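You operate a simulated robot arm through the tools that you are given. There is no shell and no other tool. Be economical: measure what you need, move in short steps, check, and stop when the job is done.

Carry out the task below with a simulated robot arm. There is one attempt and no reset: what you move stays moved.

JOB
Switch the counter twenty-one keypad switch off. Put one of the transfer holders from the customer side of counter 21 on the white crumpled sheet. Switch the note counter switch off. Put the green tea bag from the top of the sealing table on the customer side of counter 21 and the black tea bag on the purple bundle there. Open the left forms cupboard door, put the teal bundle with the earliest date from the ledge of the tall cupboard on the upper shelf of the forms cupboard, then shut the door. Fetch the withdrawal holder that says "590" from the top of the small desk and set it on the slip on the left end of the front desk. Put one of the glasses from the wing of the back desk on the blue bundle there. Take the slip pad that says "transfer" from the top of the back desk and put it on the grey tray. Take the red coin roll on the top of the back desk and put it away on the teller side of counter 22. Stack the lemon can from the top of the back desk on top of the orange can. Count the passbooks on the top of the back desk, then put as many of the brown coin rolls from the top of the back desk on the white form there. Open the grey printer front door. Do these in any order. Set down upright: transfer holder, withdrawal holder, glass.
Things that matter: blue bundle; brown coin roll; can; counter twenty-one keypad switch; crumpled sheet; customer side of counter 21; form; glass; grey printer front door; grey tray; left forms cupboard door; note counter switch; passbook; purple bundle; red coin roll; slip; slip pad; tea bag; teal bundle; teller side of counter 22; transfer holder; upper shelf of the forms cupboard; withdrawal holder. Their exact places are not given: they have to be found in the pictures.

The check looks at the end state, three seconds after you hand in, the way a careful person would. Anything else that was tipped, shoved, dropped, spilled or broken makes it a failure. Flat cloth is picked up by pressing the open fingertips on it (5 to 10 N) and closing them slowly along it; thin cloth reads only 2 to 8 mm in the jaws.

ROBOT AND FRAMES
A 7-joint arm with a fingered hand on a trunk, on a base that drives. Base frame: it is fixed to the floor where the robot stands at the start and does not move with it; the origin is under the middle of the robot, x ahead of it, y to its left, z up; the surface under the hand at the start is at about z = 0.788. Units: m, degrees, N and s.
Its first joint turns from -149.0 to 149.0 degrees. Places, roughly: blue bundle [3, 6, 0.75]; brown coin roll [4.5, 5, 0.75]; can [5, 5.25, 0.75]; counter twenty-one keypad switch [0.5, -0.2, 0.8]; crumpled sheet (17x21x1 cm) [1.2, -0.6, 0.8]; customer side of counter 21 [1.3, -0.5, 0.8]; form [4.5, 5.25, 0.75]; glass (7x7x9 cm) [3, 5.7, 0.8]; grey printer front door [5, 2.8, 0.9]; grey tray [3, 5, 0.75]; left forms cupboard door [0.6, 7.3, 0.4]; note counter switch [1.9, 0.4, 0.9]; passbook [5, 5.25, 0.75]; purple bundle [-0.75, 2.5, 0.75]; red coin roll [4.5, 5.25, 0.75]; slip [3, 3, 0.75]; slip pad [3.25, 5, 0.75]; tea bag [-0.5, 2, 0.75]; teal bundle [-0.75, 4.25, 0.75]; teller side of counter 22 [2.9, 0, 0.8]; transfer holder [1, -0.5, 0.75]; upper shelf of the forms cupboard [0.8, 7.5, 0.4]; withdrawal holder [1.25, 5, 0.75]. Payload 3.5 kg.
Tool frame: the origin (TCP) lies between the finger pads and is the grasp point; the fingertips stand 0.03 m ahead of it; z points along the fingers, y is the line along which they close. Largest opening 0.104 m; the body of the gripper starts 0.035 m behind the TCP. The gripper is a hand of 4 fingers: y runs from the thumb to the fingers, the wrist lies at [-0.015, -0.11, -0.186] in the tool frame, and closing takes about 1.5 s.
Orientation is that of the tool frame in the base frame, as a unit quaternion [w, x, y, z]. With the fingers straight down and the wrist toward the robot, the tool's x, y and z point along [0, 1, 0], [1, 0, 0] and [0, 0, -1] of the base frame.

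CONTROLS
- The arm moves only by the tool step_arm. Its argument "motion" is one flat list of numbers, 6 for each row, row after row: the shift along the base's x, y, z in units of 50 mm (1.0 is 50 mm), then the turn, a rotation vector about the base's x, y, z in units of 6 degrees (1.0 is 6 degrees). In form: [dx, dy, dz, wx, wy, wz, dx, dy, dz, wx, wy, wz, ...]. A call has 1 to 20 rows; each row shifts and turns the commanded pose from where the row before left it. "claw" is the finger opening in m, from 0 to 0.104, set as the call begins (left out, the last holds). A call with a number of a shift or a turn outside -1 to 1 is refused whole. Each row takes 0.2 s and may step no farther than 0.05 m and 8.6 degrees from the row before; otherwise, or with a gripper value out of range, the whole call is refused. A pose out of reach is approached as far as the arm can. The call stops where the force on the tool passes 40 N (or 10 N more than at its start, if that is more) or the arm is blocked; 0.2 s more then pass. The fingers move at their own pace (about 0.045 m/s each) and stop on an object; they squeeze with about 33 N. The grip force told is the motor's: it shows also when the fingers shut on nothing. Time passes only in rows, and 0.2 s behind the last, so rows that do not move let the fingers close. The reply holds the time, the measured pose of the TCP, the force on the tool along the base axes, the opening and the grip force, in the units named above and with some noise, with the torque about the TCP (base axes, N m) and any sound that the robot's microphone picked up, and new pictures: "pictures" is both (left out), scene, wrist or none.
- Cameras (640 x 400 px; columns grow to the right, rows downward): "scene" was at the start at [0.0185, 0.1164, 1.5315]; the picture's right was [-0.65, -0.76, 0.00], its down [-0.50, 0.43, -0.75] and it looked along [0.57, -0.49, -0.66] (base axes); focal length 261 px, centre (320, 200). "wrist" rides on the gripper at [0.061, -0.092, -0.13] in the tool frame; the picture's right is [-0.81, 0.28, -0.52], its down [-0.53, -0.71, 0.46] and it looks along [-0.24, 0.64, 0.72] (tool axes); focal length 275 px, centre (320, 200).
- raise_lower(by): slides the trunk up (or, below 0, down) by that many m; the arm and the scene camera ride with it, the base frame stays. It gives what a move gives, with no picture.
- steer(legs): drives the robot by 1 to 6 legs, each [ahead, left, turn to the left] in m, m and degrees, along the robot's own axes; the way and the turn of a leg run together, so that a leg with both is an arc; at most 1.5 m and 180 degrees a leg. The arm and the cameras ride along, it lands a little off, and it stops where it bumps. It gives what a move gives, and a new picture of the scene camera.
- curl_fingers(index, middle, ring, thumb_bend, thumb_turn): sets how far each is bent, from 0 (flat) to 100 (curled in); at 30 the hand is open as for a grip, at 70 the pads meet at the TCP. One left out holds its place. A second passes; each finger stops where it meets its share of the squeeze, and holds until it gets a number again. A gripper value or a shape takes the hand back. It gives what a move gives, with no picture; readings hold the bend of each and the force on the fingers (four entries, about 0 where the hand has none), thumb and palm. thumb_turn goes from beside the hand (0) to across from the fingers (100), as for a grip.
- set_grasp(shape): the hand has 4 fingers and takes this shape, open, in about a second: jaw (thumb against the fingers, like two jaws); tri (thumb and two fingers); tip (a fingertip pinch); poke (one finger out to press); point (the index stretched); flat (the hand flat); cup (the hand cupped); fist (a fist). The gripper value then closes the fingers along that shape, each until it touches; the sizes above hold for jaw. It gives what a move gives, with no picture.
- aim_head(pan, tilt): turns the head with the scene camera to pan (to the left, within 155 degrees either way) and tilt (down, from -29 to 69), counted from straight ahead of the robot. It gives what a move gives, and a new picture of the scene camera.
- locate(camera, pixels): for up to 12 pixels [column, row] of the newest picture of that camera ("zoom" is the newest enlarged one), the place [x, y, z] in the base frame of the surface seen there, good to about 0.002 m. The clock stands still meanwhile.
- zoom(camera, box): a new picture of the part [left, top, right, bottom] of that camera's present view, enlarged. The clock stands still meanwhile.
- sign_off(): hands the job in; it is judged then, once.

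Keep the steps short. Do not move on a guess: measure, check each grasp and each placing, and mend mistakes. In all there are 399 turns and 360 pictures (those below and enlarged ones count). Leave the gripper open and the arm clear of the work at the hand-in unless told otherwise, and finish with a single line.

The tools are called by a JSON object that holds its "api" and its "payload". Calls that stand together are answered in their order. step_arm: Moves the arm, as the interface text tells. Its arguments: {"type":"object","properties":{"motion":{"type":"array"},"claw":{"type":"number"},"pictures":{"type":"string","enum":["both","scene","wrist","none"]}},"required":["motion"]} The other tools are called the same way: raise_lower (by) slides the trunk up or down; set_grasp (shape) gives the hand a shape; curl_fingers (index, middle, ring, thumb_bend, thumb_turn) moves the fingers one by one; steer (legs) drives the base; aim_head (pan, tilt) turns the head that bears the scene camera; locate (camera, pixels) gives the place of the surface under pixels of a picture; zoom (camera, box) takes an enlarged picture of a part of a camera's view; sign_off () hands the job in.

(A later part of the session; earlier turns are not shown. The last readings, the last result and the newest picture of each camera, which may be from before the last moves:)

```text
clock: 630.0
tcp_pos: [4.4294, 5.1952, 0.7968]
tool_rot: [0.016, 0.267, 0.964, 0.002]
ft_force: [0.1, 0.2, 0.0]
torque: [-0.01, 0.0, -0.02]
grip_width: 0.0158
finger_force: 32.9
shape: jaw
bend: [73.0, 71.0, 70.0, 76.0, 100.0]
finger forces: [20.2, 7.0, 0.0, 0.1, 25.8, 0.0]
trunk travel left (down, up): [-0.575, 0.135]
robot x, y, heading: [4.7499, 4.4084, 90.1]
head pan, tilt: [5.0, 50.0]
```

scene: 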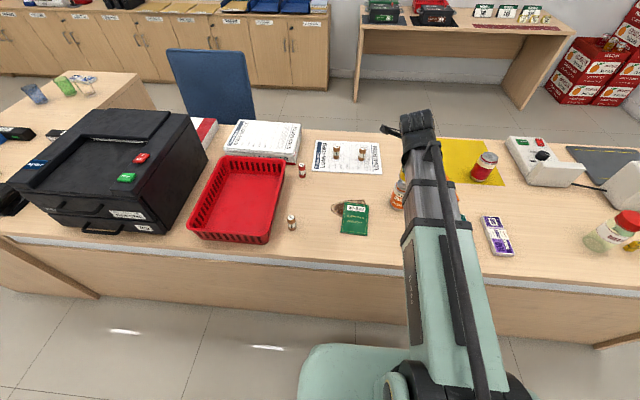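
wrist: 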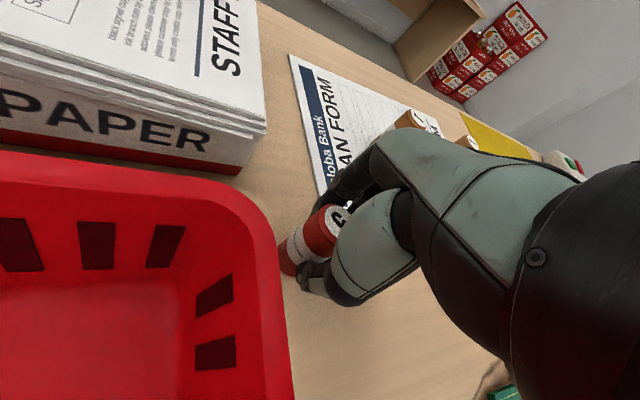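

Gripped. Lift, draw in, and drive out with the red roll towards counter 22.

{"api": "step_arm", "payload": {"motion": [0, 0, 0.6, 0, 0, 0, 0, 0, 0.9, 0, 0, 0, 0, 0, 0.9, 0, 0, 0, 0, 0, 0.9, 0, 0, 0, 0, 0, 0.9, 0, 0, 0, 0, 0, 0.9, 0, 0, 0, 0.6, -0.6, 0.4, 0, 0, 0, 0.6, -0.6, 0, 0, 0, 0, 0.6, -0.6, 0, 0, 0, 0, 0.6, -0.6, 0, 0, 0, 0, 0.6, -0.6, 0, 0, 0, 0], "pictures": "wrist"}}

{"api": "steer", "payload": {"legs": [[-0.3, 0, 0], [0, -1.3, 0], [-1.2, 0, 0], [-1.1, 0, 0], [0, 0, 90]]}}

```text
clock: 632.4
tcp_pos: [4.5793, 5.0441, 1.0731]
tool_rot: [0.014, 0.268, 0.963, 0.003]
ft_force: [0.2, -0.7, -1.8]
torque: [-0.01, 0.02, 0.03]
grip_width: 0.0156
finger_force: 32.6
shape: jaw
bend: [73.0, 71.0, 70.0, 76.0, 100.0]
finger forces: [20.6, 7.2, 0.1, 0.0, 25.2, 0.0]
trunk travel left (down, up): [-0.575, 0.135]
robot x, y, heading: [4.7529, 4.4023, 90.1]
head pan, tilt: [5.0, 50.0]
```

wrist: 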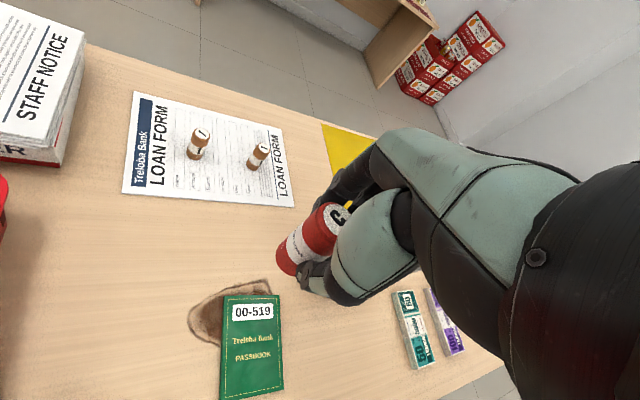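

```text
clock: 634.1
tcp_pos: [4.5823, 4.8138, 1.0712]
tool_rot: [0.016, 0.269, 0.963, 0.0]
ft_force: [0.9, 0.1, -3.0]
torque: [-0.03, 0.01, 0.02]
grip_width: 0.0153
finger_force: 33.0
shape: jaw
bend: [73.0, 71.0, 70.0, 76.0, 100.0]
finger forces: [20.6, 7.3, 0.0, 0.0, 25.3, 0.0]
trunk travel left (down, up): [-0.575, 0.135]
robot x, y, heading: [4.7526, 4.1753, 89.9]
head pan, tilt: [5.0, 50.0]
stopped in leg 1: the robot was blocked; the commanded pose is now the measured one
```

scene: 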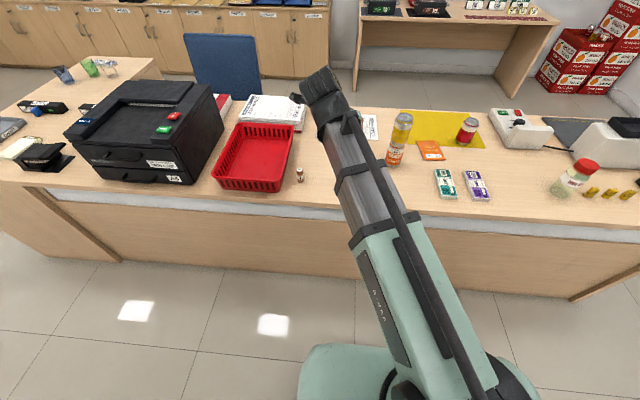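

Blocked by the chair behind. I'll go sideways from here instead.

{"api": "steer", "payload": {"legs": [[0.05, 0, 0], [0, -1.3, 0], [-1.2, 0, 0], [-1.1, 0, 0], [0, 0, 90]]}}

```text
clock: 655.9
tcp_pos: [5.4455, 1.7557, 1.0726]
tool_rot: [0.009, -0.493, 0.87, 0.012]
ft_force: [1.4, 0.0, -2.0]
torque: [0.04, -0.02, 0.01]
grip_width: 0.0144
finger_force: 33.2
shape: jaw
bend: [73.0, 72.0, 70.0, 77.0, 100.0]
finger forces: [22.1, 5.0, 0.0, 0.0, 22.8, 0.1]
trunk travel left (down, up): [-0.575, 0.135]
robot x, y, heading: [6.0848, 1.9255, -179.5]
head pan, tilt: [5.0, 50.0]
```

scene: 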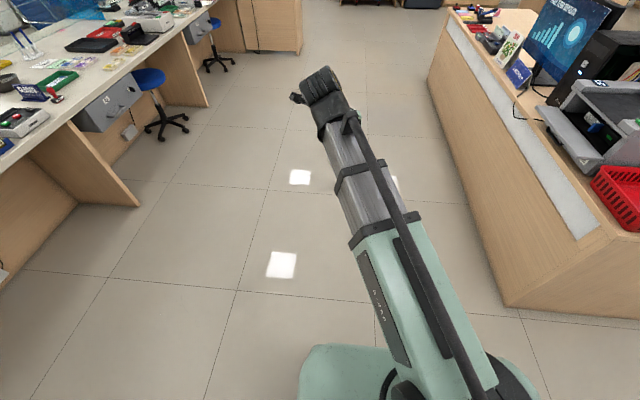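

{"api": "steer", "payload": {"legs": [[1.5, 0, 0], [1.4, 0, -0.5]]}}

{"api": "aim_head", "payload": {"pan": 85, "tilt": 30}}

```text
clock: 669.9
tcp_pos: [2.5619, 1.7605, 1.0725]
tool_rot: [0.01, -0.489, 0.872, 0.012]
ft_force: [-0.2, 0.1, -1.6]
torque: [-0.01, -0.01, -0.05]
grip_width: 0.0143
finger_force: 33.1
shape: jaw
bend: [73.0, 72.0, 70.0, 77.0, 100.0]
finger forces: [22.1, 4.9, 0.1, 0.0, 22.8, 0.0]
trunk travel left (down, up): [-0.575, 0.135]
robot x, y, heading: [3.202, 1.9282, 179.7]
head pan, tilt: [5.0, 50.0]
```

scene: 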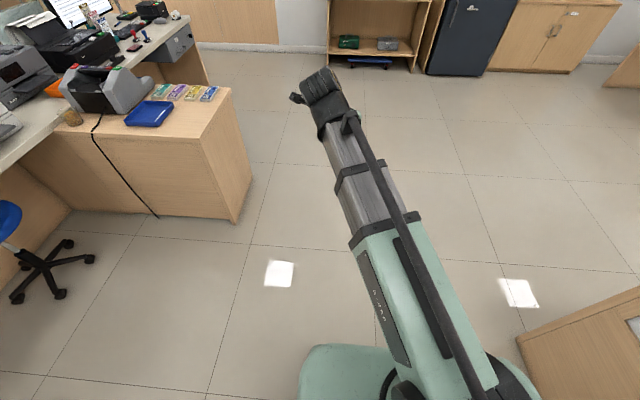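

```text
clock: 671.4
tcp_pos: [2.5613, 1.7598, 1.0713]
tool_rot: [0.011, -0.488, 0.873, 0.012]
ft_force: [-0.1, 0.0, -1.2]
torque: [0.02, -0.02, 0.0]
grip_width: 0.0143
finger_force: 32.9
shape: jaw
bend: [73.0, 72.0, 70.0, 77.0, 100.0]
finger forces: [22.2, 4.9, 0.1, 0.0, 22.8, 0.0]
trunk travel left (down, up): [-0.575, 0.135]
robot x, y, heading: [3.2024, 1.9263, 179.9]
head pan, tilt: [85.0, 30.0]
```

scene: 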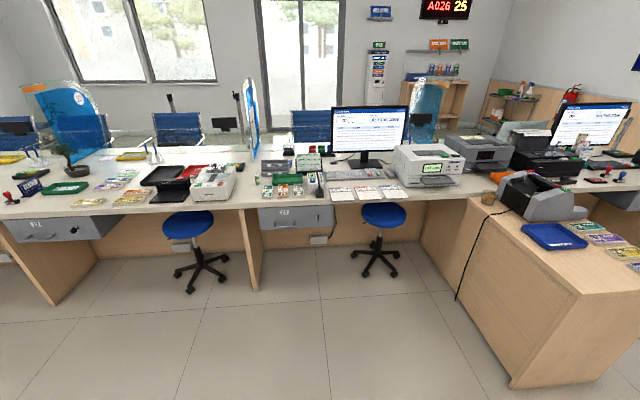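

{"api": "zoom", "payload": {"camera": "scene", "box": [235, 130, 475, 250]}}

{"api": "locate", "payload": {"camera": "scene", "pixels": [[250, 150], [258, 205], [320, 203], [420, 192], [330, 205], [285, 200], [270, 203], [410, 195], [380, 215], [440, 195]]}}

```text
2.67 times, centred on (355, 190) of scene
```

zoom: 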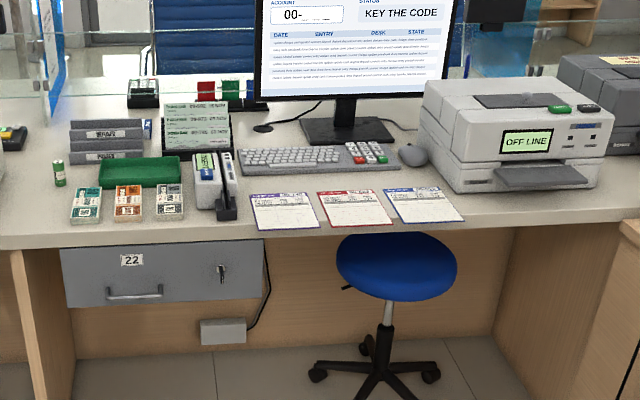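

```text
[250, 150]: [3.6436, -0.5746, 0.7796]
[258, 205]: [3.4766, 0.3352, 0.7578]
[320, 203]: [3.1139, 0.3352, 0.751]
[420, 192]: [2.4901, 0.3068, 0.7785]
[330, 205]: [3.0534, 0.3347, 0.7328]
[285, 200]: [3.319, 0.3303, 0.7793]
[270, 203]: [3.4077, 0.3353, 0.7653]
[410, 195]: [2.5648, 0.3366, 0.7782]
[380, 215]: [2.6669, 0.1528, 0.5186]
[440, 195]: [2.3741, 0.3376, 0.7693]
```

{"api": "locate", "payload": {"camera": "zoom", "pixels": [[490, 210], [530, 208], [462, 215], [580, 200], [600, 185], [40, 212], [75, 222], [232, 225], [445, 195], [560, 215]]}}

```text
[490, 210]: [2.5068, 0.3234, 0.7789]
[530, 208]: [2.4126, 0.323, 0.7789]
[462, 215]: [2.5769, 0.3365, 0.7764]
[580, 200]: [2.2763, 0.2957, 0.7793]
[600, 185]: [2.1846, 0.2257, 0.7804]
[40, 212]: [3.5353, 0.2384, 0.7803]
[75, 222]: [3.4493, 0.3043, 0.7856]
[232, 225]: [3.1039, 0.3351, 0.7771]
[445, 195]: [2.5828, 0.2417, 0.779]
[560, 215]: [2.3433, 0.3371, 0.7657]
```

I'll use the free strip in front of the printer, right of the cards (about (2.45, 0.29)). Drive to face the counter.

{"api": "steer", "payload": {"legs": [[0.35, 0, 0], [0, 0, 90], [0.85, 0, 0]]}}

{"api": "aim_head", "payload": {"pan": -15, "tilt": 50}}

```text
clock: 681.6
tcp_pos: [3.0046, 0.4289, 1.0724]
tool_rot: [0.001, 0.961, -0.275, -0.016]
ft_force: [0.2, -0.6, -2.0]
torque: [0.02, 0.04, -0.03]
grip_width: 0.0144
finger_force: 32.7
shape: jaw
bend: [73.0, 72.0, 70.0, 77.0, 100.0]
finger forces: [22.4, 4.2, 0.0, 0.1, 22.5, 0.1]
trunk travel left (down, up): [-0.575, 0.135]
robot x, y, heading: [2.8401, 1.0706, -90.6]
head pan, tilt: [85.0, 30.0]
```

scene: 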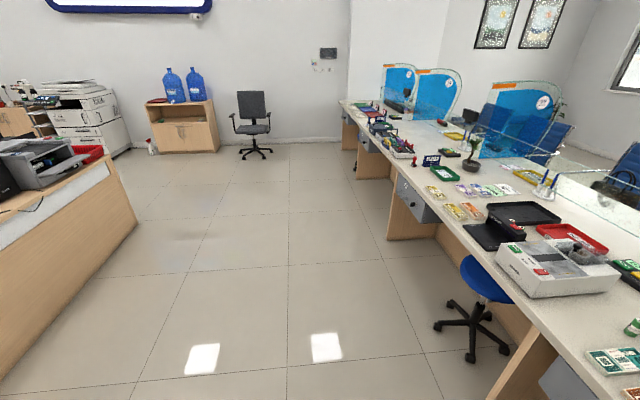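

```text
clock: 683.4
tcp_pos: [3.0049, 0.4297, 1.0728]
tool_rot: [0.001, 0.961, -0.275, -0.015]
ft_force: [-0.3, -0.1, -1.3]
torque: [-0.01, -0.01, -0.02]
grip_width: 0.0142
finger_force: 32.3
shape: jaw
bend: [73.0, 72.0, 70.0, 77.0, 100.0]
finger forces: [22.3, 4.2, 0.0, 0.1, 22.5, 0.0]
trunk travel left (down, up): [-0.575, 0.135]
robot x, y, heading: [2.8426, 1.0712, -90.4]
head pan, tilt: [-15.0, 50.0]
```

scene: 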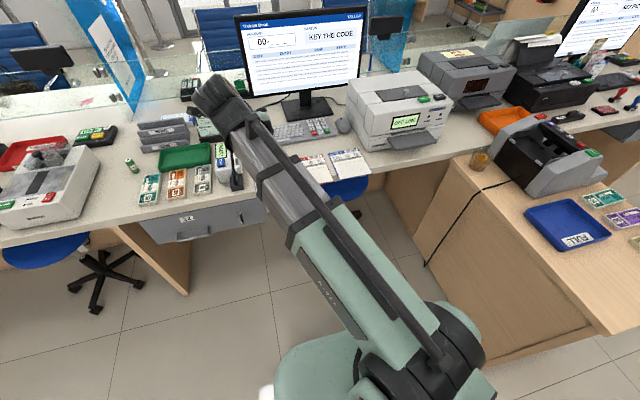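

{"api": "zoom", "payload": {"camera": "scene", "box": [320, 120, 460, 190]}}

{"api": "locate", "payload": {"camera": "zoom", "pixels": [[290, 180], [250, 200], [340, 150], [230, 220], [210, 130], [380, 170], [420, 160], [300, 215], [500, 140]]}}

```text
4.57 times, centred on (390, 155) of scene
```

zoom: 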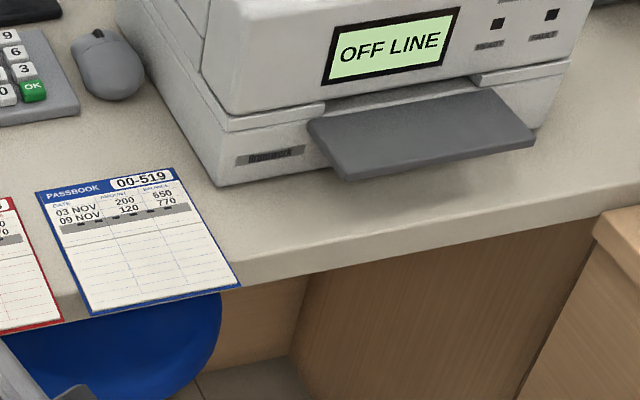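

```text
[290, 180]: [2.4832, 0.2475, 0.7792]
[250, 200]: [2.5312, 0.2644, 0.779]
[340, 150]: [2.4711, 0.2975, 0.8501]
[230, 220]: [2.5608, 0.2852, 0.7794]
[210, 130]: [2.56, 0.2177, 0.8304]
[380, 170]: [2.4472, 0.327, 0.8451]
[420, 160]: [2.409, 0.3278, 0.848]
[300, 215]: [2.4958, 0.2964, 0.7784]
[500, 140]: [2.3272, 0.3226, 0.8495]
```

{"api": "zoom", "payload": {"camera": "scene", "box": [100, 110, 260, 230]}}

{"api": "locate", "payload": {"camera": "zoom", "pixels": [[130, 300], [180, 320], [110, 260], [160, 240], [190, 160], [130, 215], [310, 320], [460, 310], [440, 340], [90, 330]]}}

```text
3.33 times, centred on (180, 170) of scene
```

zoom: 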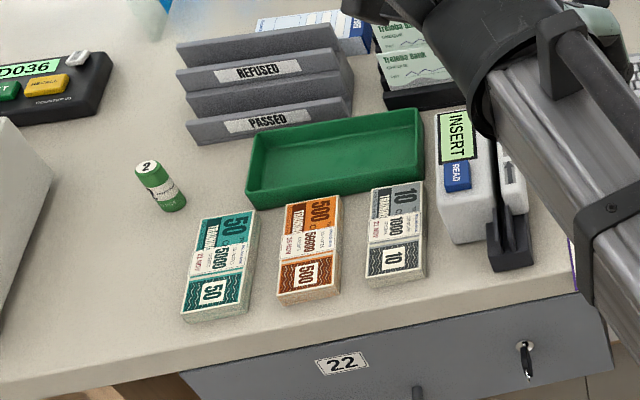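

```text
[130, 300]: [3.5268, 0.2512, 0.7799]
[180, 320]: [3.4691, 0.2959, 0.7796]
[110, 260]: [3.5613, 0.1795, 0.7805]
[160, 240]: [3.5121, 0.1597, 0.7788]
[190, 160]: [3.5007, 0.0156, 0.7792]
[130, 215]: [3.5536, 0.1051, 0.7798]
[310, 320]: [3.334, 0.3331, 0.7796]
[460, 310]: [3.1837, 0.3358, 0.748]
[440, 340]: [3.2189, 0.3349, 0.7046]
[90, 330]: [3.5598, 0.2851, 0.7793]
```

Counter 22 runs to the glass at x≈3.65; there is free space beside the green roll, at about (3.50, 0.20). I'll shift the base left 0.45 m.

{"api": "steer", "payload": {"legs": [[0, 0.42, 0]]}}

{"api": "step_arm", "payload": {"motion": [0, 0, -0.5, 0, 0, 0, 0, -0.3, -0.5, 0, 0, 0], "pictures": "wrist"}}

```text
clock: 686.0
tcp_pos: [3.4251, 0.4248, 1.0729]
tool_rot: [0.001, 0.961, -0.275, -0.015]
ft_force: [0.6, 0.0, -2.6]
torque: [0.02, 0.01, 0.01]
grip_width: 0.0142
finger_force: 33.0
shape: jaw
bend: [72.0, 72.0, 70.0, 77.0, 100.0]
finger forces: [22.3, 4.4, 0.0, 0.1, 22.5, 0.0]
trunk travel left (down, up): [-0.575, 0.135]
robot x, y, heading: [3.2623, 1.0662, -90.6]
head pan, tilt: [-15.0, 50.0]
```

scene: 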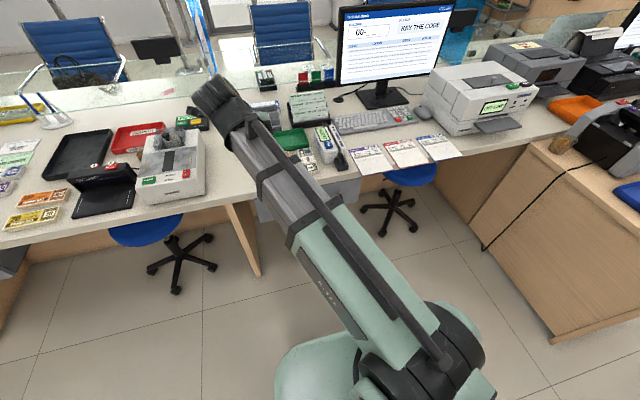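

```text
clock: 686.6
tcp_pos: [3.4259, 0.4107, 1.0223]
tool_rot: [0.001, 0.961, -0.275, -0.016]
ft_force: [0.4, 0.1, -1.6]
torque: [0.03, 0.0, -0.02]
grip_width: 0.0141
finger_force: 32.8
shape: jaw
bend: [72.0, 72.0, 70.0, 77.0, 100.0]
finger forces: [22.4, 4.3, 0.1, 0.0, 22.6, 0.0]
trunk travel left (down, up): [-0.575, 0.135]
robot x, y, heading: [3.2613, 1.0668, -90.6]
head pan, tilt: [-15.0, 50.0]
```

wrist: 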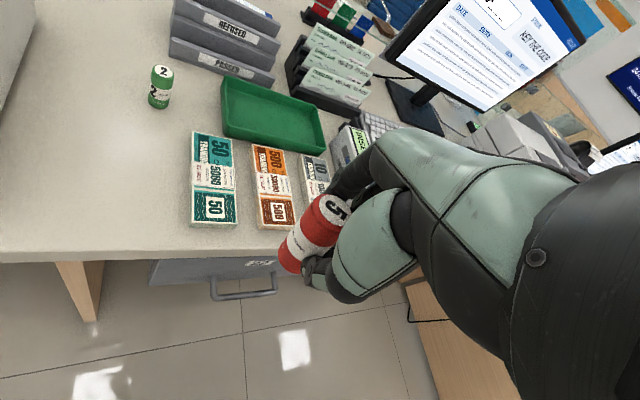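

{"api": "locate", "payload": {"camera": "scene", "pixels": [[205, 190], [200, 165], [140, 200], [205, 150]]}}

{"api": "locate", "payload": {"camera": "wrist", "pixels": [[160, 72], [158, 105], [193, 225], [195, 135], [140, 160], [150, 200], [25, 100], [225, 85]]}}

```text
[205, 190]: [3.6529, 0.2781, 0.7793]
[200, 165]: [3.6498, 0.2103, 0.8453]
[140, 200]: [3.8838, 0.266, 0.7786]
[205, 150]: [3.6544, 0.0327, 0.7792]
```

```text
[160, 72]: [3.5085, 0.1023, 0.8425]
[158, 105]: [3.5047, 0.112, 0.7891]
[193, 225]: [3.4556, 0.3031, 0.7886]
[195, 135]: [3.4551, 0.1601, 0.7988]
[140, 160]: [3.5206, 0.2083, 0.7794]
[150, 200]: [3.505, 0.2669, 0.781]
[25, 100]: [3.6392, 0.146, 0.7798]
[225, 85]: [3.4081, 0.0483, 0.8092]
```

{"api": "step_arm", "payload": {"motion": [0.6, -0.85, 0, 0, 0, 0, 0.5, -0.85, 0, 0, 0, 0, 0.6, -0.8, 0, 0, 0, 0, 0.68, -0.8, 0, 0, 0, 0, 0, -0.2, -0.8, 0, 0, 0, 0, 0, -0.9, 0, 0, 0, 0, 0, -0.9, 0, 0, 0, 0, 0, -0.9, 0, 0, 0], "pictures": "wrist"}}

```text
refused: row 1 steps farther than a row can; nothing moved
```

{"api": "step_arm", "payload": {"motion": [0.5, -0.75, 0, 0, 0, 0, 0.5, -0.75, 0, 0, 0, 0, 0.5, -0.75, 0, 0, 0, 0, 0.5, -0.75, 0, 0, 0, 0, 0.4, -0.5, 0, 0, 0, 0, 0, 0, -0.8, 0, 0, 0, 0, 0, -0.9, 0, 0, 0, 0, 0, -0.9, 0, 0, 0, 0, 0, -0.9, 0, 0, 0], "pictures": "wrist"}}

```text
clock: 688.6
tcp_pos: [3.5443, 0.2358, 0.8467]
tool_rot: [0.001, 0.961, -0.275, -0.016]
ft_force: [0.7, 0.8, -2.2]
torque: [-0.02, -0.03, 0.0]
grip_width: 0.014
finger_force: 33.2
shape: jaw
bend: [72.0, 72.0, 70.0, 78.0, 100.0]
finger forces: [22.7, 4.3, 0.0, 0.0, 22.7, 0.0]
trunk travel left (down, up): [-0.575, 0.135]
robot x, y, heading: [3.2642, 1.07, -90.9]
head pan, tilt: [-15.0, 50.0]
```

wrist: 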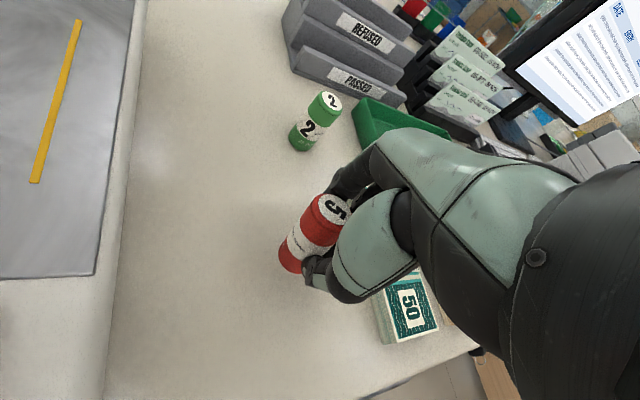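

On counter 22's side of the seam. Lower to contact.

{"api": "step_arm", "payload": {"motion": [0, 0, -0.3, 0, 0, 0, 0, 0, 0, 0, 0, 0], "pictures": "none"}}

{"api": "step_arm", "payload": {"motion": [0, 0, -0.08, 0, 0, 0, 0, 0, 0, 0, 0, 0], "pictures": "none"}}

{"api": "step_arm", "payload": {"motion": [0, 0, -0.05, 0, 0, 0, 0, 0, 0, 0, 0, 0], "pictures": "none"}}

```text
clock: 689.2
tcp_pos: [3.5441, 0.2355, 0.8322]
tool_rot: [0.002, 0.961, -0.275, -0.016]
ft_force: [-0.1, 0.2, -1.8]
torque: [-0.01, 0.04, 0.0]
grip_width: 0.0141
finger_force: 33.2
shape: jaw
bend: [72.0, 72.0, 70.0, 78.0, 100.0]
finger forces: [22.8, 4.3, 0.0, 0.0, 22.7, 0.0]
trunk travel left (down, up): [-0.575, 0.135]
robot x, y, heading: [3.2649, 1.067, -90.7]
head pan, tilt: [-15.0, 50.0]
```

```text
clock: 689.8
tcp_pos: [3.5447, 0.2355, 0.8273]
tool_rot: [0.002, 0.961, -0.275, -0.017]
ft_force: [-0.5, -0.2, -0.9]
torque: [-0.03, 0.0, -0.02]
grip_width: 0.0142
finger_force: 32.7
shape: jaw
bend: [72.0, 72.0, 70.0, 78.0, 100.0]
finger forces: [22.8, 4.5, 0.0, 0.1, 22.8, 0.0]
trunk travel left (down, up): [-0.575, 0.135]
robot x, y, heading: [3.26, 1.0663, -90.7]
head pan, tilt: [-15.0, 50.0]
```

```text
clock: 690.4
tcp_pos: [3.5431, 0.2367, 0.8263]
tool_rot: [0.002, 0.961, -0.275, -0.015]
ft_force: [-1.8, 1.3, 7.0]
torque: [-0.1, 0.05, -0.06]
grip_width: 0.0144
finger_force: 33.2
shape: jaw
bend: [72.0, 72.0, 70.0, 78.0, 100.0]
finger forces: [22.9, 6.2, 0.0, 0.0, 24.9, 0.1]
trunk travel left (down, up): [-0.575, 0.135]
robot x, y, heading: [3.267, 1.0685, -90.6]
head pan, tilt: [-15.0, 50.0]
```

Contact. Release and lift.

{"api": "step_arm", "payload": {"motion": [0, 0, -0.02, 0, 0, 0, 0, 0, 0, 0, 0, 0, 0, 0, 0, 0, 0, 0, 0, 0, 0, 0, 0, 0, 0, 0, 0, 0, 0, 0, 0, 0, 0.5, 0, 0, 0, 0, 0, 0.9, 0, 0, 0, 0, 0, 0.9, 0, 0, 0, 0, 0, 0.9, 0, 0, 0, 0, 0.3, 0.9, 0, 0, 0], "claw": 0.06, "pictures": "wrist"}}

```text
clock: 692.6
tcp_pos: [3.5444, 0.2509, 1.0319]
tool_rot: [0.002, 0.961, -0.275, -0.016]
ft_force: [0.8, -0.7, 0.8]
torque: [-0.02, 0.0, 0.02]
grip_width: 0.0599
finger_force: 0.0
shape: jaw
bend: [74.0, 42.0, 38.0, 66.0, 100.0]
finger forces: [0.0, 0.0, 0.1, 0.0, 0.1, 0.0]
trunk travel left (down, up): [-0.575, 0.135]
robot x, y, heading: [3.264, 1.0683, -90.6]
head pan, tilt: [-15.0, 50.0]
```

wrist: 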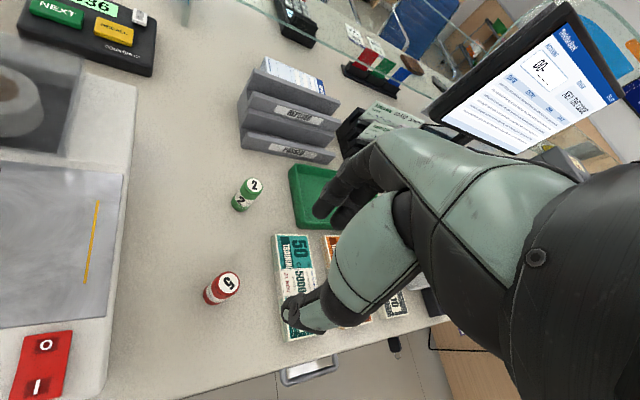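

Red roll stands on counter 22's teller side. Now to the left end of the back desk (slip pads, tray, glasses).

{"api": "steer", "payload": {"legs": [[-0.9, 0, 0], [0, -1.15, 0], [0, 0, 90.6], [0, 1.5, 0], [0, 1.5, 0]]}}

{"api": "aim_head", "payload": {"pan": 8, "tilt": 40}}

```text
clock: 720.5
tcp_pos: [2.9484, 5.2556, 1.0287]
tool_rot: [0.012, 0.871, 0.492, -0.01]
ft_force: [0.5, -0.4, 0.0]
torque: [-0.03, 0.0, -0.01]
grip_width: 0.0595
finger_force: 0.0
shape: jaw
bend: [74.0, 42.0, 38.0, 66.0, 100.0]
finger forces: [0.1, 0.0, 0.0, 0.1, 0.0, 0.1]
trunk travel left (down, up): [-0.575, 0.135]
robot x, y, heading: [2.1346, 4.9601, 0.1]
head pan, tilt: [-15.0, 50.0]
```

scene: 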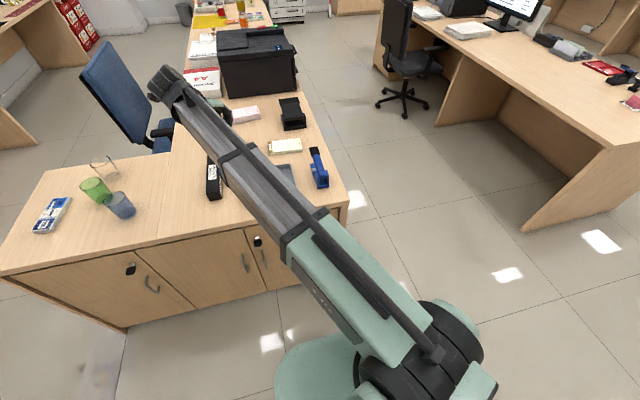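

```text
clock: 721.4
tcp_pos: [2.946, 5.2558, 1.03]
tool_rot: [0.012, 0.871, 0.492, -0.011]
ft_force: [0.4, 0.6, -0.2]
torque: [0.0, 0.0, -0.01]
grip_width: 0.0597
finger_force: 0.1
shape: jaw
bend: [74.0, 42.0, 38.0, 66.0, 100.0]
finger forces: [0.0, 0.1, 0.0, 0.0, 0.1, 0.1]
trunk travel left (down, up): [-0.575, 0.135]
robot x, y, heading: [2.1332, 4.9619, 0.4]
head pan, tilt: [8.0, 40.0]
```

scene: 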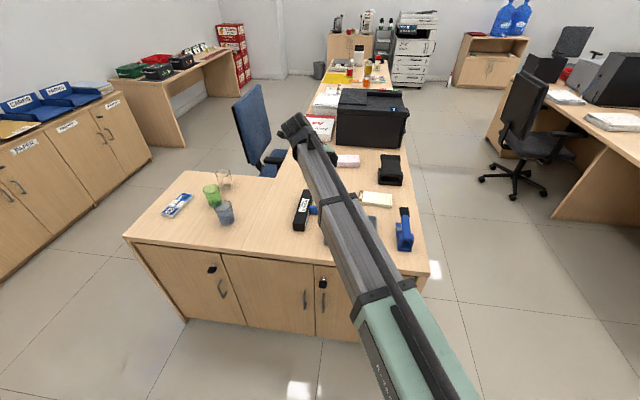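

{"api": "step_arm", "payload": {"motion": [-0.2, -0.9, 0, 0, 0, 0, -0.2, -0.9, 0, 0, 0, 0, -0.2, -0.9, 0, 0, 0, 0, -0.2, -0.9, 0, 0, 0, 0, -0.2, -0.9, 0, 0, 0, 0, -0.2, -0.9, 0, 0, 0, 0, -0.1, -0.9, 0, 0, 0, 0, 0, -0.9, 0, 0, 0, 0, 0, -0.9, 0, 0, 0, 0, 0, -0.9, 0, 0, 0, 0, 0, -0.9, 0, 0, 0, 0, 0, -0.9, 0, 0, 0, 0], "pictures": "scene"}}

{"api": "zoom", "payload": {"camera": "scene", "box": [280, 135, 440, 255]}}

{"api": "zoom", "payload": {"camera": "scene", "box": [130, 160, 290, 250]}}

```text
clock: 724.0
tcp_pos: [2.892, 4.7511, 1.0233]
tool_rot: [0.03, 0.877, 0.479, -0.022]
ft_force: [-0.2, -0.6, 0.0]
torque: [-0.01, 0.03, -0.01]
grip_width: 0.0595
finger_force: 0.0
shape: jaw
bend: [74.0, 42.0, 38.0, 66.0, 100.0]
finger forces: [0.1, 0.1, 0.0, 0.0, 0.0, 0.0]
out of reach, approached as far as the arm can: row 10, 11, 12
trunk travel left (down, up): [-0.575, 0.135]
robot x, y, heading: [2.1309, 4.9646, 0.5]
head pan, tilt: [8.0, 40.0]
```

scene: 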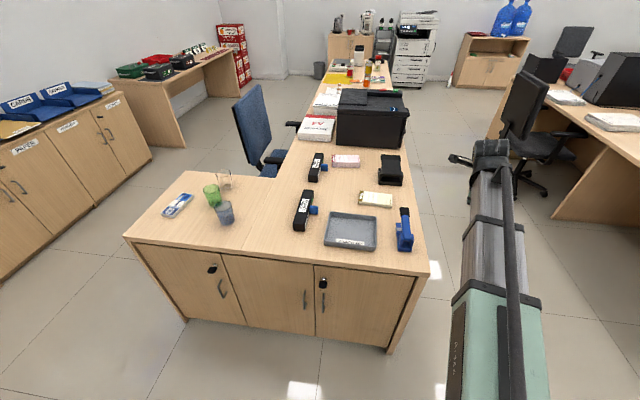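

```text
3.33 times, centred on (360, 195) of scene
```

zoom: 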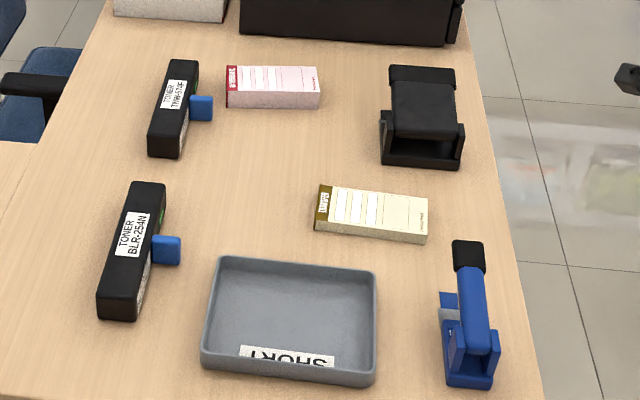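

```text
4.00 times, centred on (210, 205) of scene
```

zoom: 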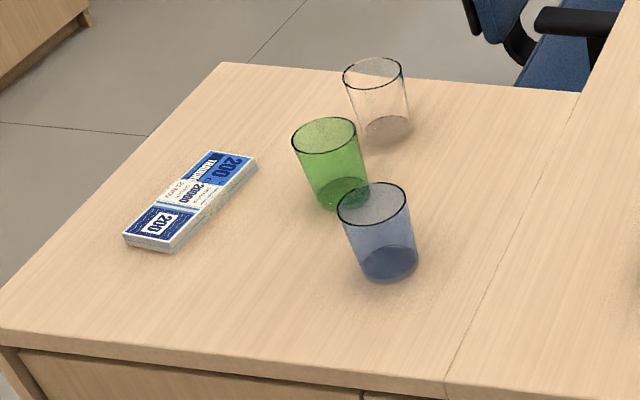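

{"api": "zoom", "payload": {"camera": "scene", "box": [355, 184, 411, 212]}}

{"api": "zoom", "payload": {"camera": "scene", "box": [328, 148, 384, 176]}}

{"api": "zoom", "payload": {"camera": "scene", "box": [290, 55, 418, 145]}}

```text
11.43 times, centred on (383, 198) of scene
```

zoom: 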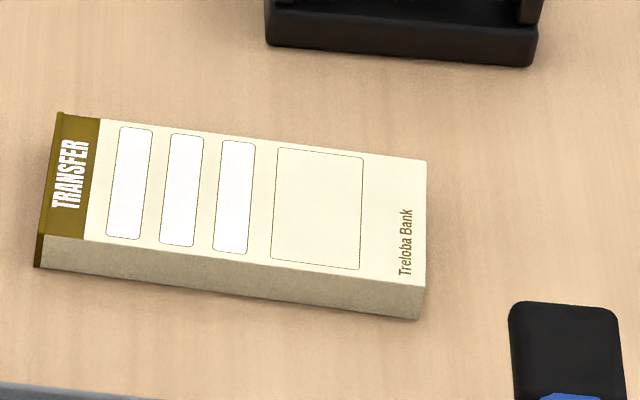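

```text
11.43 times, centred on (356, 162) of scene
```

zoom: 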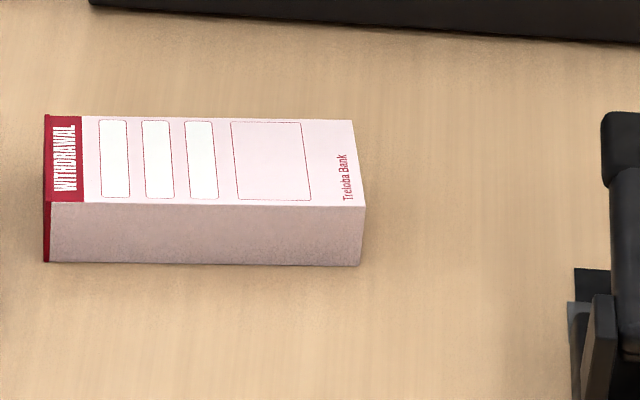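

```text
4.44 times, centred on (354, 100) of scene
```

zoom: 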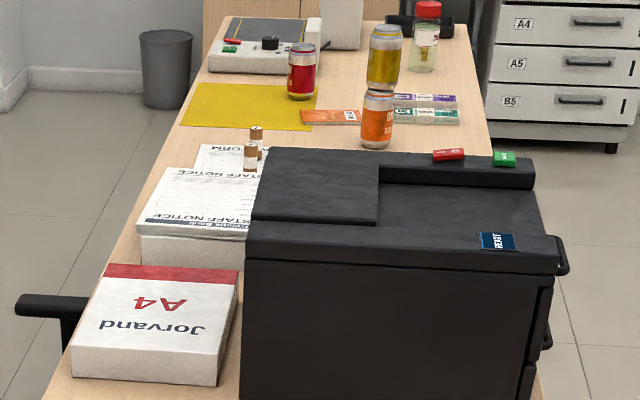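

The cream pad says TRANSFER. Measure pad, tray, glasses and blue bundle.

{"api": "locate", "payload": {"camera": "scene", "pixels": [[361, 191], [392, 198], [360, 203], [391, 210], [346, 230], [345, 213], [376, 216], [327, 243], [372, 248], [380, 155], [404, 212]]}}

{"api": "locate", "payload": {"camera": "scene", "pixels": [[177, 206], [189, 198], [166, 217], [193, 199], [163, 220], [173, 222], [226, 228], [215, 208], [231, 187], [225, 175], [204, 193], [222, 209]]}}

```text
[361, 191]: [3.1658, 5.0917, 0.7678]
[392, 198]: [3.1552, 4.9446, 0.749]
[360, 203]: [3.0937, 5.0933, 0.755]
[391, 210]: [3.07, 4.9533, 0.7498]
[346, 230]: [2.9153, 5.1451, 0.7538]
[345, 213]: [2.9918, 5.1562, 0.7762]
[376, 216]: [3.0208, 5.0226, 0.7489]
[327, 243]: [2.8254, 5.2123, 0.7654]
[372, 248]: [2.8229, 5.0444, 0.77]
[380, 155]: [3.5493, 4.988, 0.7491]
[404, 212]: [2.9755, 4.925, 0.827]
```

```text
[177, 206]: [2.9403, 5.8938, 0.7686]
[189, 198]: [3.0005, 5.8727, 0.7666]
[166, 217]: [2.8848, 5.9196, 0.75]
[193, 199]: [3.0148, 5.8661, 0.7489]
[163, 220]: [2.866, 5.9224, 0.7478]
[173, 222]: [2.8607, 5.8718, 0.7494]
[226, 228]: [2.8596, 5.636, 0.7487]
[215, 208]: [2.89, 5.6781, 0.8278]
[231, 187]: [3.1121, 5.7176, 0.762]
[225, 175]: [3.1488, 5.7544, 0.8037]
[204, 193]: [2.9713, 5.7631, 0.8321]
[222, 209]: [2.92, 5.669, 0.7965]
```

Pad: centre ≈(3.122, 5.02), 7×14 cm, top z 0.768. Tray floor spans x 2.83–2.99, y 5.05–5.20. I'll shift the base right a little so the wrist has room, and turn the hand +26°.

{"api": "steer", "payload": {"legs": [[0.12, -0.25, 0]]}}

{"api": "step_arm", "payload": {"motion": [0, 0.9, 0, 0, 0, 0.5, 0, 0.9, 0, 0, 0, 0.5, 0, 0.9, 0, 0, 0, 0.5, 0.1, 0.9, 0, 0, 0, 0.5, 0.1, 0.9, 0, 0, 0, 0.5, 0.1, 0.9, 0, 0, 0, 0.5, 0.1, 0.9, 0, 0, 0, 0.5, 0.2, 0.9, 0, 0, 0, 0.5, 0.3, 0.9, 0, 0, 0, 0.4, 0.6, 0.5, 0, 0, 0, 0, 0.6, 0.4, 0, 0, 0, 0], "claw": 0.104, "pictures": "wrist"}}

```text
clock: 725.9
tcp_pos: [3.0165, 4.5029, 1.0245]
tool_rot: [0.029, 0.877, 0.48, -0.023]
ft_force: [0.9, -0.1, -0.3]
torque: [0.02, -0.04, -0.03]
grip_width: 0.0595
finger_force: 0.1
shape: jaw
bend: [74.0, 42.0, 38.0, 66.0, 100.0]
finger forces: [0.1, 0.0, 0.0, 0.0, 0.1, 0.1]
trunk travel left (down, up): [-0.575, 0.135]
robot x, y, heading: [2.2535, 4.7163, 0.3]
head pan, tilt: [8.0, 40.0]
```

scene: 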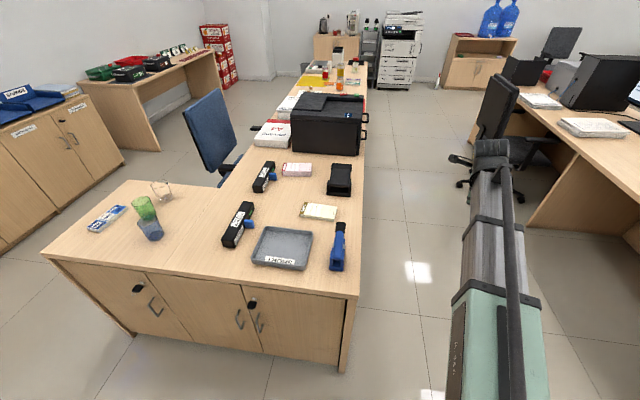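

```text
clock: 728.3
tcp_pos: [3.1208, 4.9544, 1.0233]
tool_rot: [0.033, 0.744, 0.667, -0.016]
ft_force: [-0.2, 0.3, 0.5]
torque: [-0.02, -0.03, -0.01]
grip_width: 0.1039
finger_force: 0.0
shape: jaw
bend: [30.0, 30.0, 30.0, 30.0, 98.0]
finger forces: [0.0, 0.0, 0.0, 0.0, 0.1, 0.1]
trunk travel left (down, up): [-0.575, 0.135]
robot x, y, heading: [2.2561, 4.7117, 0.2]
head pan, tilt: [8.0, 40.0]
```

wrist: 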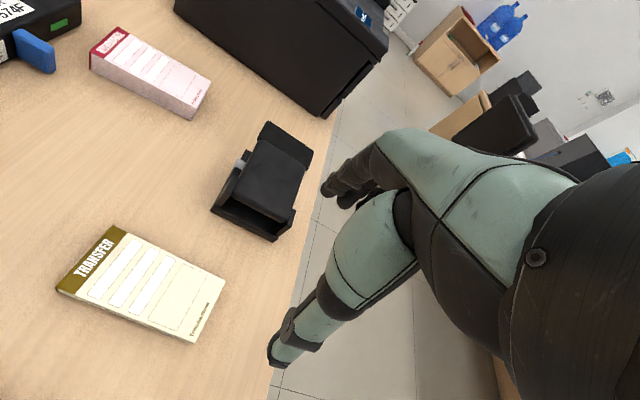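

{"api": "locate", "payload": {"camera": "wrist", "pixels": [[117, 228], [222, 280], [196, 337], [62, 287], [140, 283], [250, 225], [215, 200]]}}

```text
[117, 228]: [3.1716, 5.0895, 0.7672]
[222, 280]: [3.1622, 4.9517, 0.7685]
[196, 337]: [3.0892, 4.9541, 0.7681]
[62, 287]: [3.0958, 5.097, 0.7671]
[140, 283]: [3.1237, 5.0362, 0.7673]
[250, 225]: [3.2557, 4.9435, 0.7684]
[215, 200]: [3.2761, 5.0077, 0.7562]
```

{"api": "step_arm", "payload": {"motion": [0.09, 0.7, 0, 0.33, 0.1, 0.31, 0.09, 0.68, 0, 0.33, 0.1, 0.31, 0, 0, -0.9, 0, 0, 0, 0, 0, -0.9, 0, 0, 0, 0, 0, -0.9, 0, 0, 0], "pictures": "wrist"}}

```text
clock: 729.5
tcp_pos: [3.1282, 5.0231, 0.8882]
tool_rot: [0.001, 0.723, 0.691, 0.001]
ft_force: [-0.2, 0.3, -0.3]
torque: [0.0, 0.02, -0.02]
grip_width: 0.1039
finger_force: 0.0
shape: jaw
bend: [30.0, 30.0, 30.0, 30.0, 98.0]
finger forces: [0.1, 0.0, 0.0, 0.0, 0.0, 0.0]
trunk travel left (down, up): [-0.575, 0.135]
robot x, y, heading: [2.2613, 4.7107, 0.2]
head pan, tilt: [8.0, 40.0]
```

wrist: 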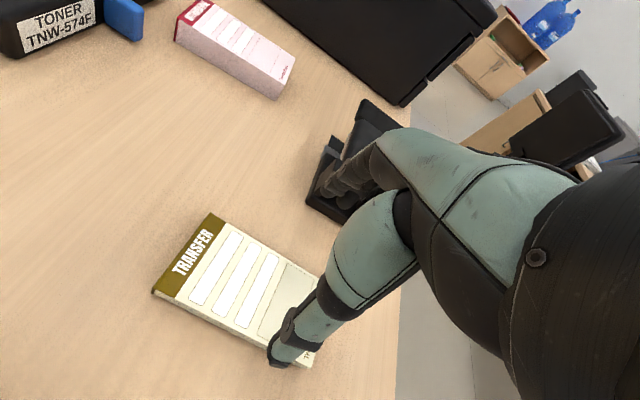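

{"api": "step_arm", "payload": {"motion": [0, 0, -0.9, 0, 0, 0, 0, 0, -0.8, 0, 0, 0, 0, 0, -0.33, 0, 0, 0], "pictures": "none"}}

{"api": "step_arm", "payload": {"motion": [0, 0, 0, 0, 0, 0, 0, 0, 0, 0, 0, 0, 0, 0, 0, 0, 0, 0, 0, 0, 0, 0, 0, 0, 0, 0, 0, 0, 0, 0, 0, 0, 0, 0, 0, 0], "claw": 0.04, "pictures": "wrist"}}

```text
clock: 730.3
tcp_pos: [3.1304, 5.0237, 0.7875]
tool_rot: [0.001, 0.722, 0.692, 0.001]
ft_force: [0.8, 0.1, -0.2]
torque: [-0.04, -0.01, -0.05]
grip_width: 0.1036
finger_force: 0.1
shape: jaw
bend: [30.0, 30.0, 30.0, 30.0, 98.0]
finger forces: [0.0, 0.0, 0.0, 0.0, 0.0, 0.0]
trunk travel left (down, up): [-0.575, 0.135]
robot x, y, heading: [2.2568, 4.7166, 0.4]
head pan, tilt: [8.0, 40.0]
```

```text
clock: 731.7
tcp_pos: [3.1305, 5.0233, 0.7867]
tool_rot: [0.001, 0.722, 0.692, 0.002]
ft_force: [1.0, -0.6, -0.4]
torque: [0.01, 0.03, 0.02]
grip_width: 0.0745
finger_force: 32.9
shape: jaw
bend: [27.0, 37.0, 35.0, 56.0, 99.0]
finger forces: [16.8, 9.0, 4.1, 0.1, 29.9, 0.0]
trunk travel left (down, up): [-0.575, 0.135]
robot x, y, heading: [2.2596, 4.7162, 0.1]
head pan, tilt: [8.0, 40.0]
```

wrist: 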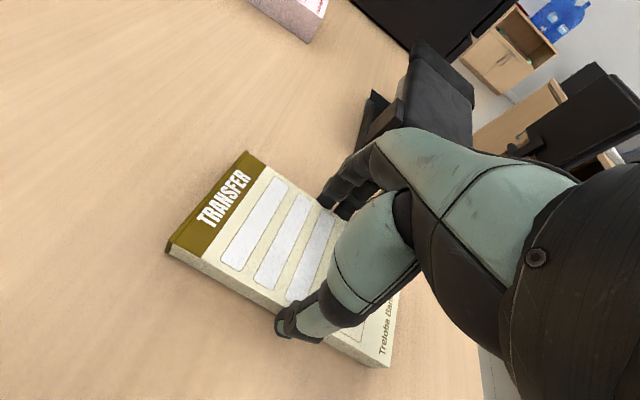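

Gripped. Lift and carry over the tray's centre (2.908, 5.125).

{"api": "step_arm", "payload": {"motion": [0, 0, 0.6, 0, 0, 0, 0, 0, 0.9, 0, 0, 0, 0, 0, 0.6, 0, 0, 0, -0.74, 0.34, 0, 0, 0, 0.1, -0.74, 0.34, 0, 0, 0, 0.1, -0.74, 0.34, 0, 0, 0, 0, -0.74, 0.34, 0, 0, 0, 0, -0.74, 0.34, 0, 0, 0, 0, -0.74, 0.34, 0, 0, 0, 0], "pictures": "wrist"}}

```text
clock: 733.7
tcp_pos: [2.9064, 5.1242, 0.8915]
tool_rot: [0.002, 0.716, 0.698, 0.001]
ft_force: [-0.5, -0.6, -1.9]
torque: [0.03, -0.03, 0.05]
grip_width: 0.0741
finger_force: 33.3
shape: jaw
bend: [27.0, 38.0, 35.0, 56.0, 99.0]
finger forces: [16.9, 9.0, 4.2, 0.0, 30.1, 0.0]
trunk travel left (down, up): [-0.575, 0.135]
robot x, y, heading: [2.2593, 4.7121, 0.1]
head pan, tilt: [8.0, 40.0]
```

wrist: 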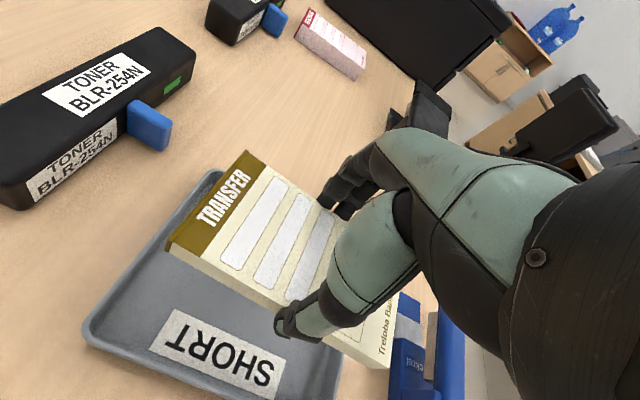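

{"api": "locate", "payload": {"camera": "wrist", "pixels": [[213, 176], [90, 325], [330, 395], [200, 330], [150, 255], [395, 350], [252, 155], [170, 245], [385, 362]]}}

```text
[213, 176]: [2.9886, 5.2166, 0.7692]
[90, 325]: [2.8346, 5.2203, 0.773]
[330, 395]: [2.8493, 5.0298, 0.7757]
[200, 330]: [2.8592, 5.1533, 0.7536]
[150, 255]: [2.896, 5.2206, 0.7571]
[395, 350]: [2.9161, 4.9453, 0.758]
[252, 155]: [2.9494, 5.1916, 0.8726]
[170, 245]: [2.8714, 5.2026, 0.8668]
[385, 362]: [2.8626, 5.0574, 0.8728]
```

Aligned within the tray. Lower.

{"api": "step_arm", "payload": {"motion": [0.05, 0, -0.9, 0, 0, 0, 0, 0, -0.8, 0, 0, 0, 0, 0, -0.2, 0, 0, 0], "pictures": "none"}}

{"api": "step_arm", "payload": {"motion": [0, 0, -0.08, 0, 0, 0, 0, 0, 0, 0, 0, 0], "pictures": "none"}}

{"api": "step_arm", "payload": {"motion": [0, 0, -0.05, 0, 0, 0, 0, 0, 0, 0, 0, 0], "pictures": "none"}}

```text
clock: 734.5
tcp_pos: [2.9092, 5.1244, 0.7973]
tool_rot: [0.002, 0.715, 0.699, 0.001]
ft_force: [0.1, 0.1, -0.7]
torque: [0.0, 0.0, 0.01]
grip_width: 0.0742
finger_force: 33.2
shape: jaw
bend: [27.0, 38.0, 35.0, 56.0, 99.0]
finger forces: [16.9, 9.0, 4.2, 0.1, 30.0, 0.1]
trunk travel left (down, up): [-0.575, 0.135]
robot x, y, heading: [2.2605, 4.7126, 0.2]
head pan, tilt: [8.0, 40.0]
```

```text
clock: 735.1
tcp_pos: [2.9101, 5.125, 0.7932]
tool_rot: [0.002, 0.715, 0.699, 0.001]
ft_force: [-0.2, -0.8, -2.8]
torque: [0.01, -0.02, -0.02]
grip_width: 0.0741
finger_force: 32.9
shape: jaw
bend: [27.0, 38.0, 35.0, 56.0, 99.0]
finger forces: [16.9, 9.0, 4.1, 0.0, 30.0, 0.1]
trunk travel left (down, up): [-0.575, 0.135]
robot x, y, heading: [2.2551, 4.7136, 0.4]
head pan, tilt: [8.0, 40.0]
```

```text
clock: 735.7
tcp_pos: [2.9092, 5.1246, 0.7904]
tool_rot: [0.001, 0.715, 0.699, 0.002]
ft_force: [0.1, -0.1, 0.2]
torque: [-0.01, 0.03, -0.02]
grip_width: 0.074
finger_force: 32.8
shape: jaw
bend: [27.0, 38.0, 35.0, 56.0, 99.0]
finger forces: [17.0, 9.2, 4.1, 0.0, 30.2, 0.0]
trunk travel left (down, up): [-0.575, 0.135]
robot x, y, heading: [2.2595, 4.7111, 0.3]
head pan, tilt: [8.0, 40.0]
```

Just touching. Lower 1 mm more, open slightly, lift.

{"api": "step_arm", "payload": {"motion": [0, 0, -0.03, 0, 0, 0, 0, 0, 0, 0, 0, 0, 0, 0, 0, 0, 0, 0], "pictures": "none"}}

{"api": "step_arm", "payload": {"motion": [0, 0, 0, 0, 0, 0, 0, 0, 0, 0, 0, 0, 0, 0, 0, 0, 0, 0, 0, 0, 0, 0, 0, 0, 0, 0, 0.5, 0, 0, 0, 0, 0, 0.9, 0, 0, 0, 0, 0, 0.9, 0, 0, 0, 0, 0, 0.9, 0, 0, 0, 0, 0, 0.9, 0, 0, 0], "claw": 0.088, "pictures": "wrist"}}

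```text
clock: 736.5
tcp_pos: [2.9095, 5.1241, 0.789]
tool_rot: [0.002, 0.715, 0.699, 0.003]
ft_force: [1.2, 1.1, 10.6]
torque: [-0.02, 0.04, -0.01]
grip_width: 0.0736
finger_force: 33.0
shape: jaw
bend: [27.0, 38.0, 35.0, 56.0, 99.0]
finger forces: [17.3, 9.8, 4.7, 0.0, 30.5, 0.1]
trunk travel left (down, up): [-0.575, 0.135]
robot x, y, heading: [2.2579, 4.7148, 0.4]
head pan, tilt: [8.0, 40.0]
```

```text
clock: 738.5
tcp_pos: [2.9089, 5.1246, 0.9951]
tool_rot: [0.001, 0.715, 0.699, 0.001]
ft_force: [0.0, -0.8, 0.2]
torque: [-0.02, 0.03, -0.03]
grip_width: 0.0879
finger_force: 0.1
shape: jaw
bend: [27.0, 33.0, 31.0, 45.0, 99.0]
finger forces: [0.0, 0.0, 0.0, 0.0, 0.0, 0.0]
trunk travel left (down, up): [-0.575, 0.135]
robot x, y, heading: [2.2532, 4.713, 0.3]
head pan, tilt: [8.0, 40.0]
```

wrist: 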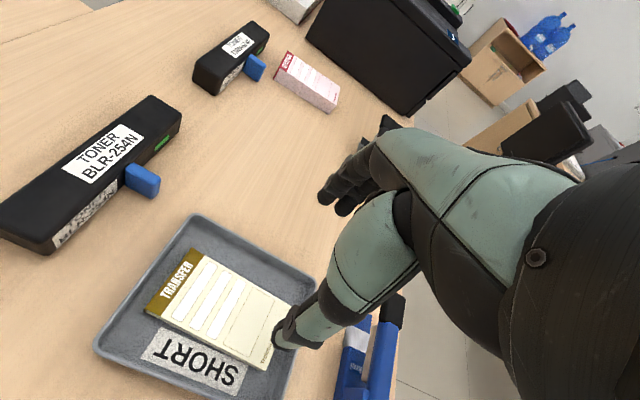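

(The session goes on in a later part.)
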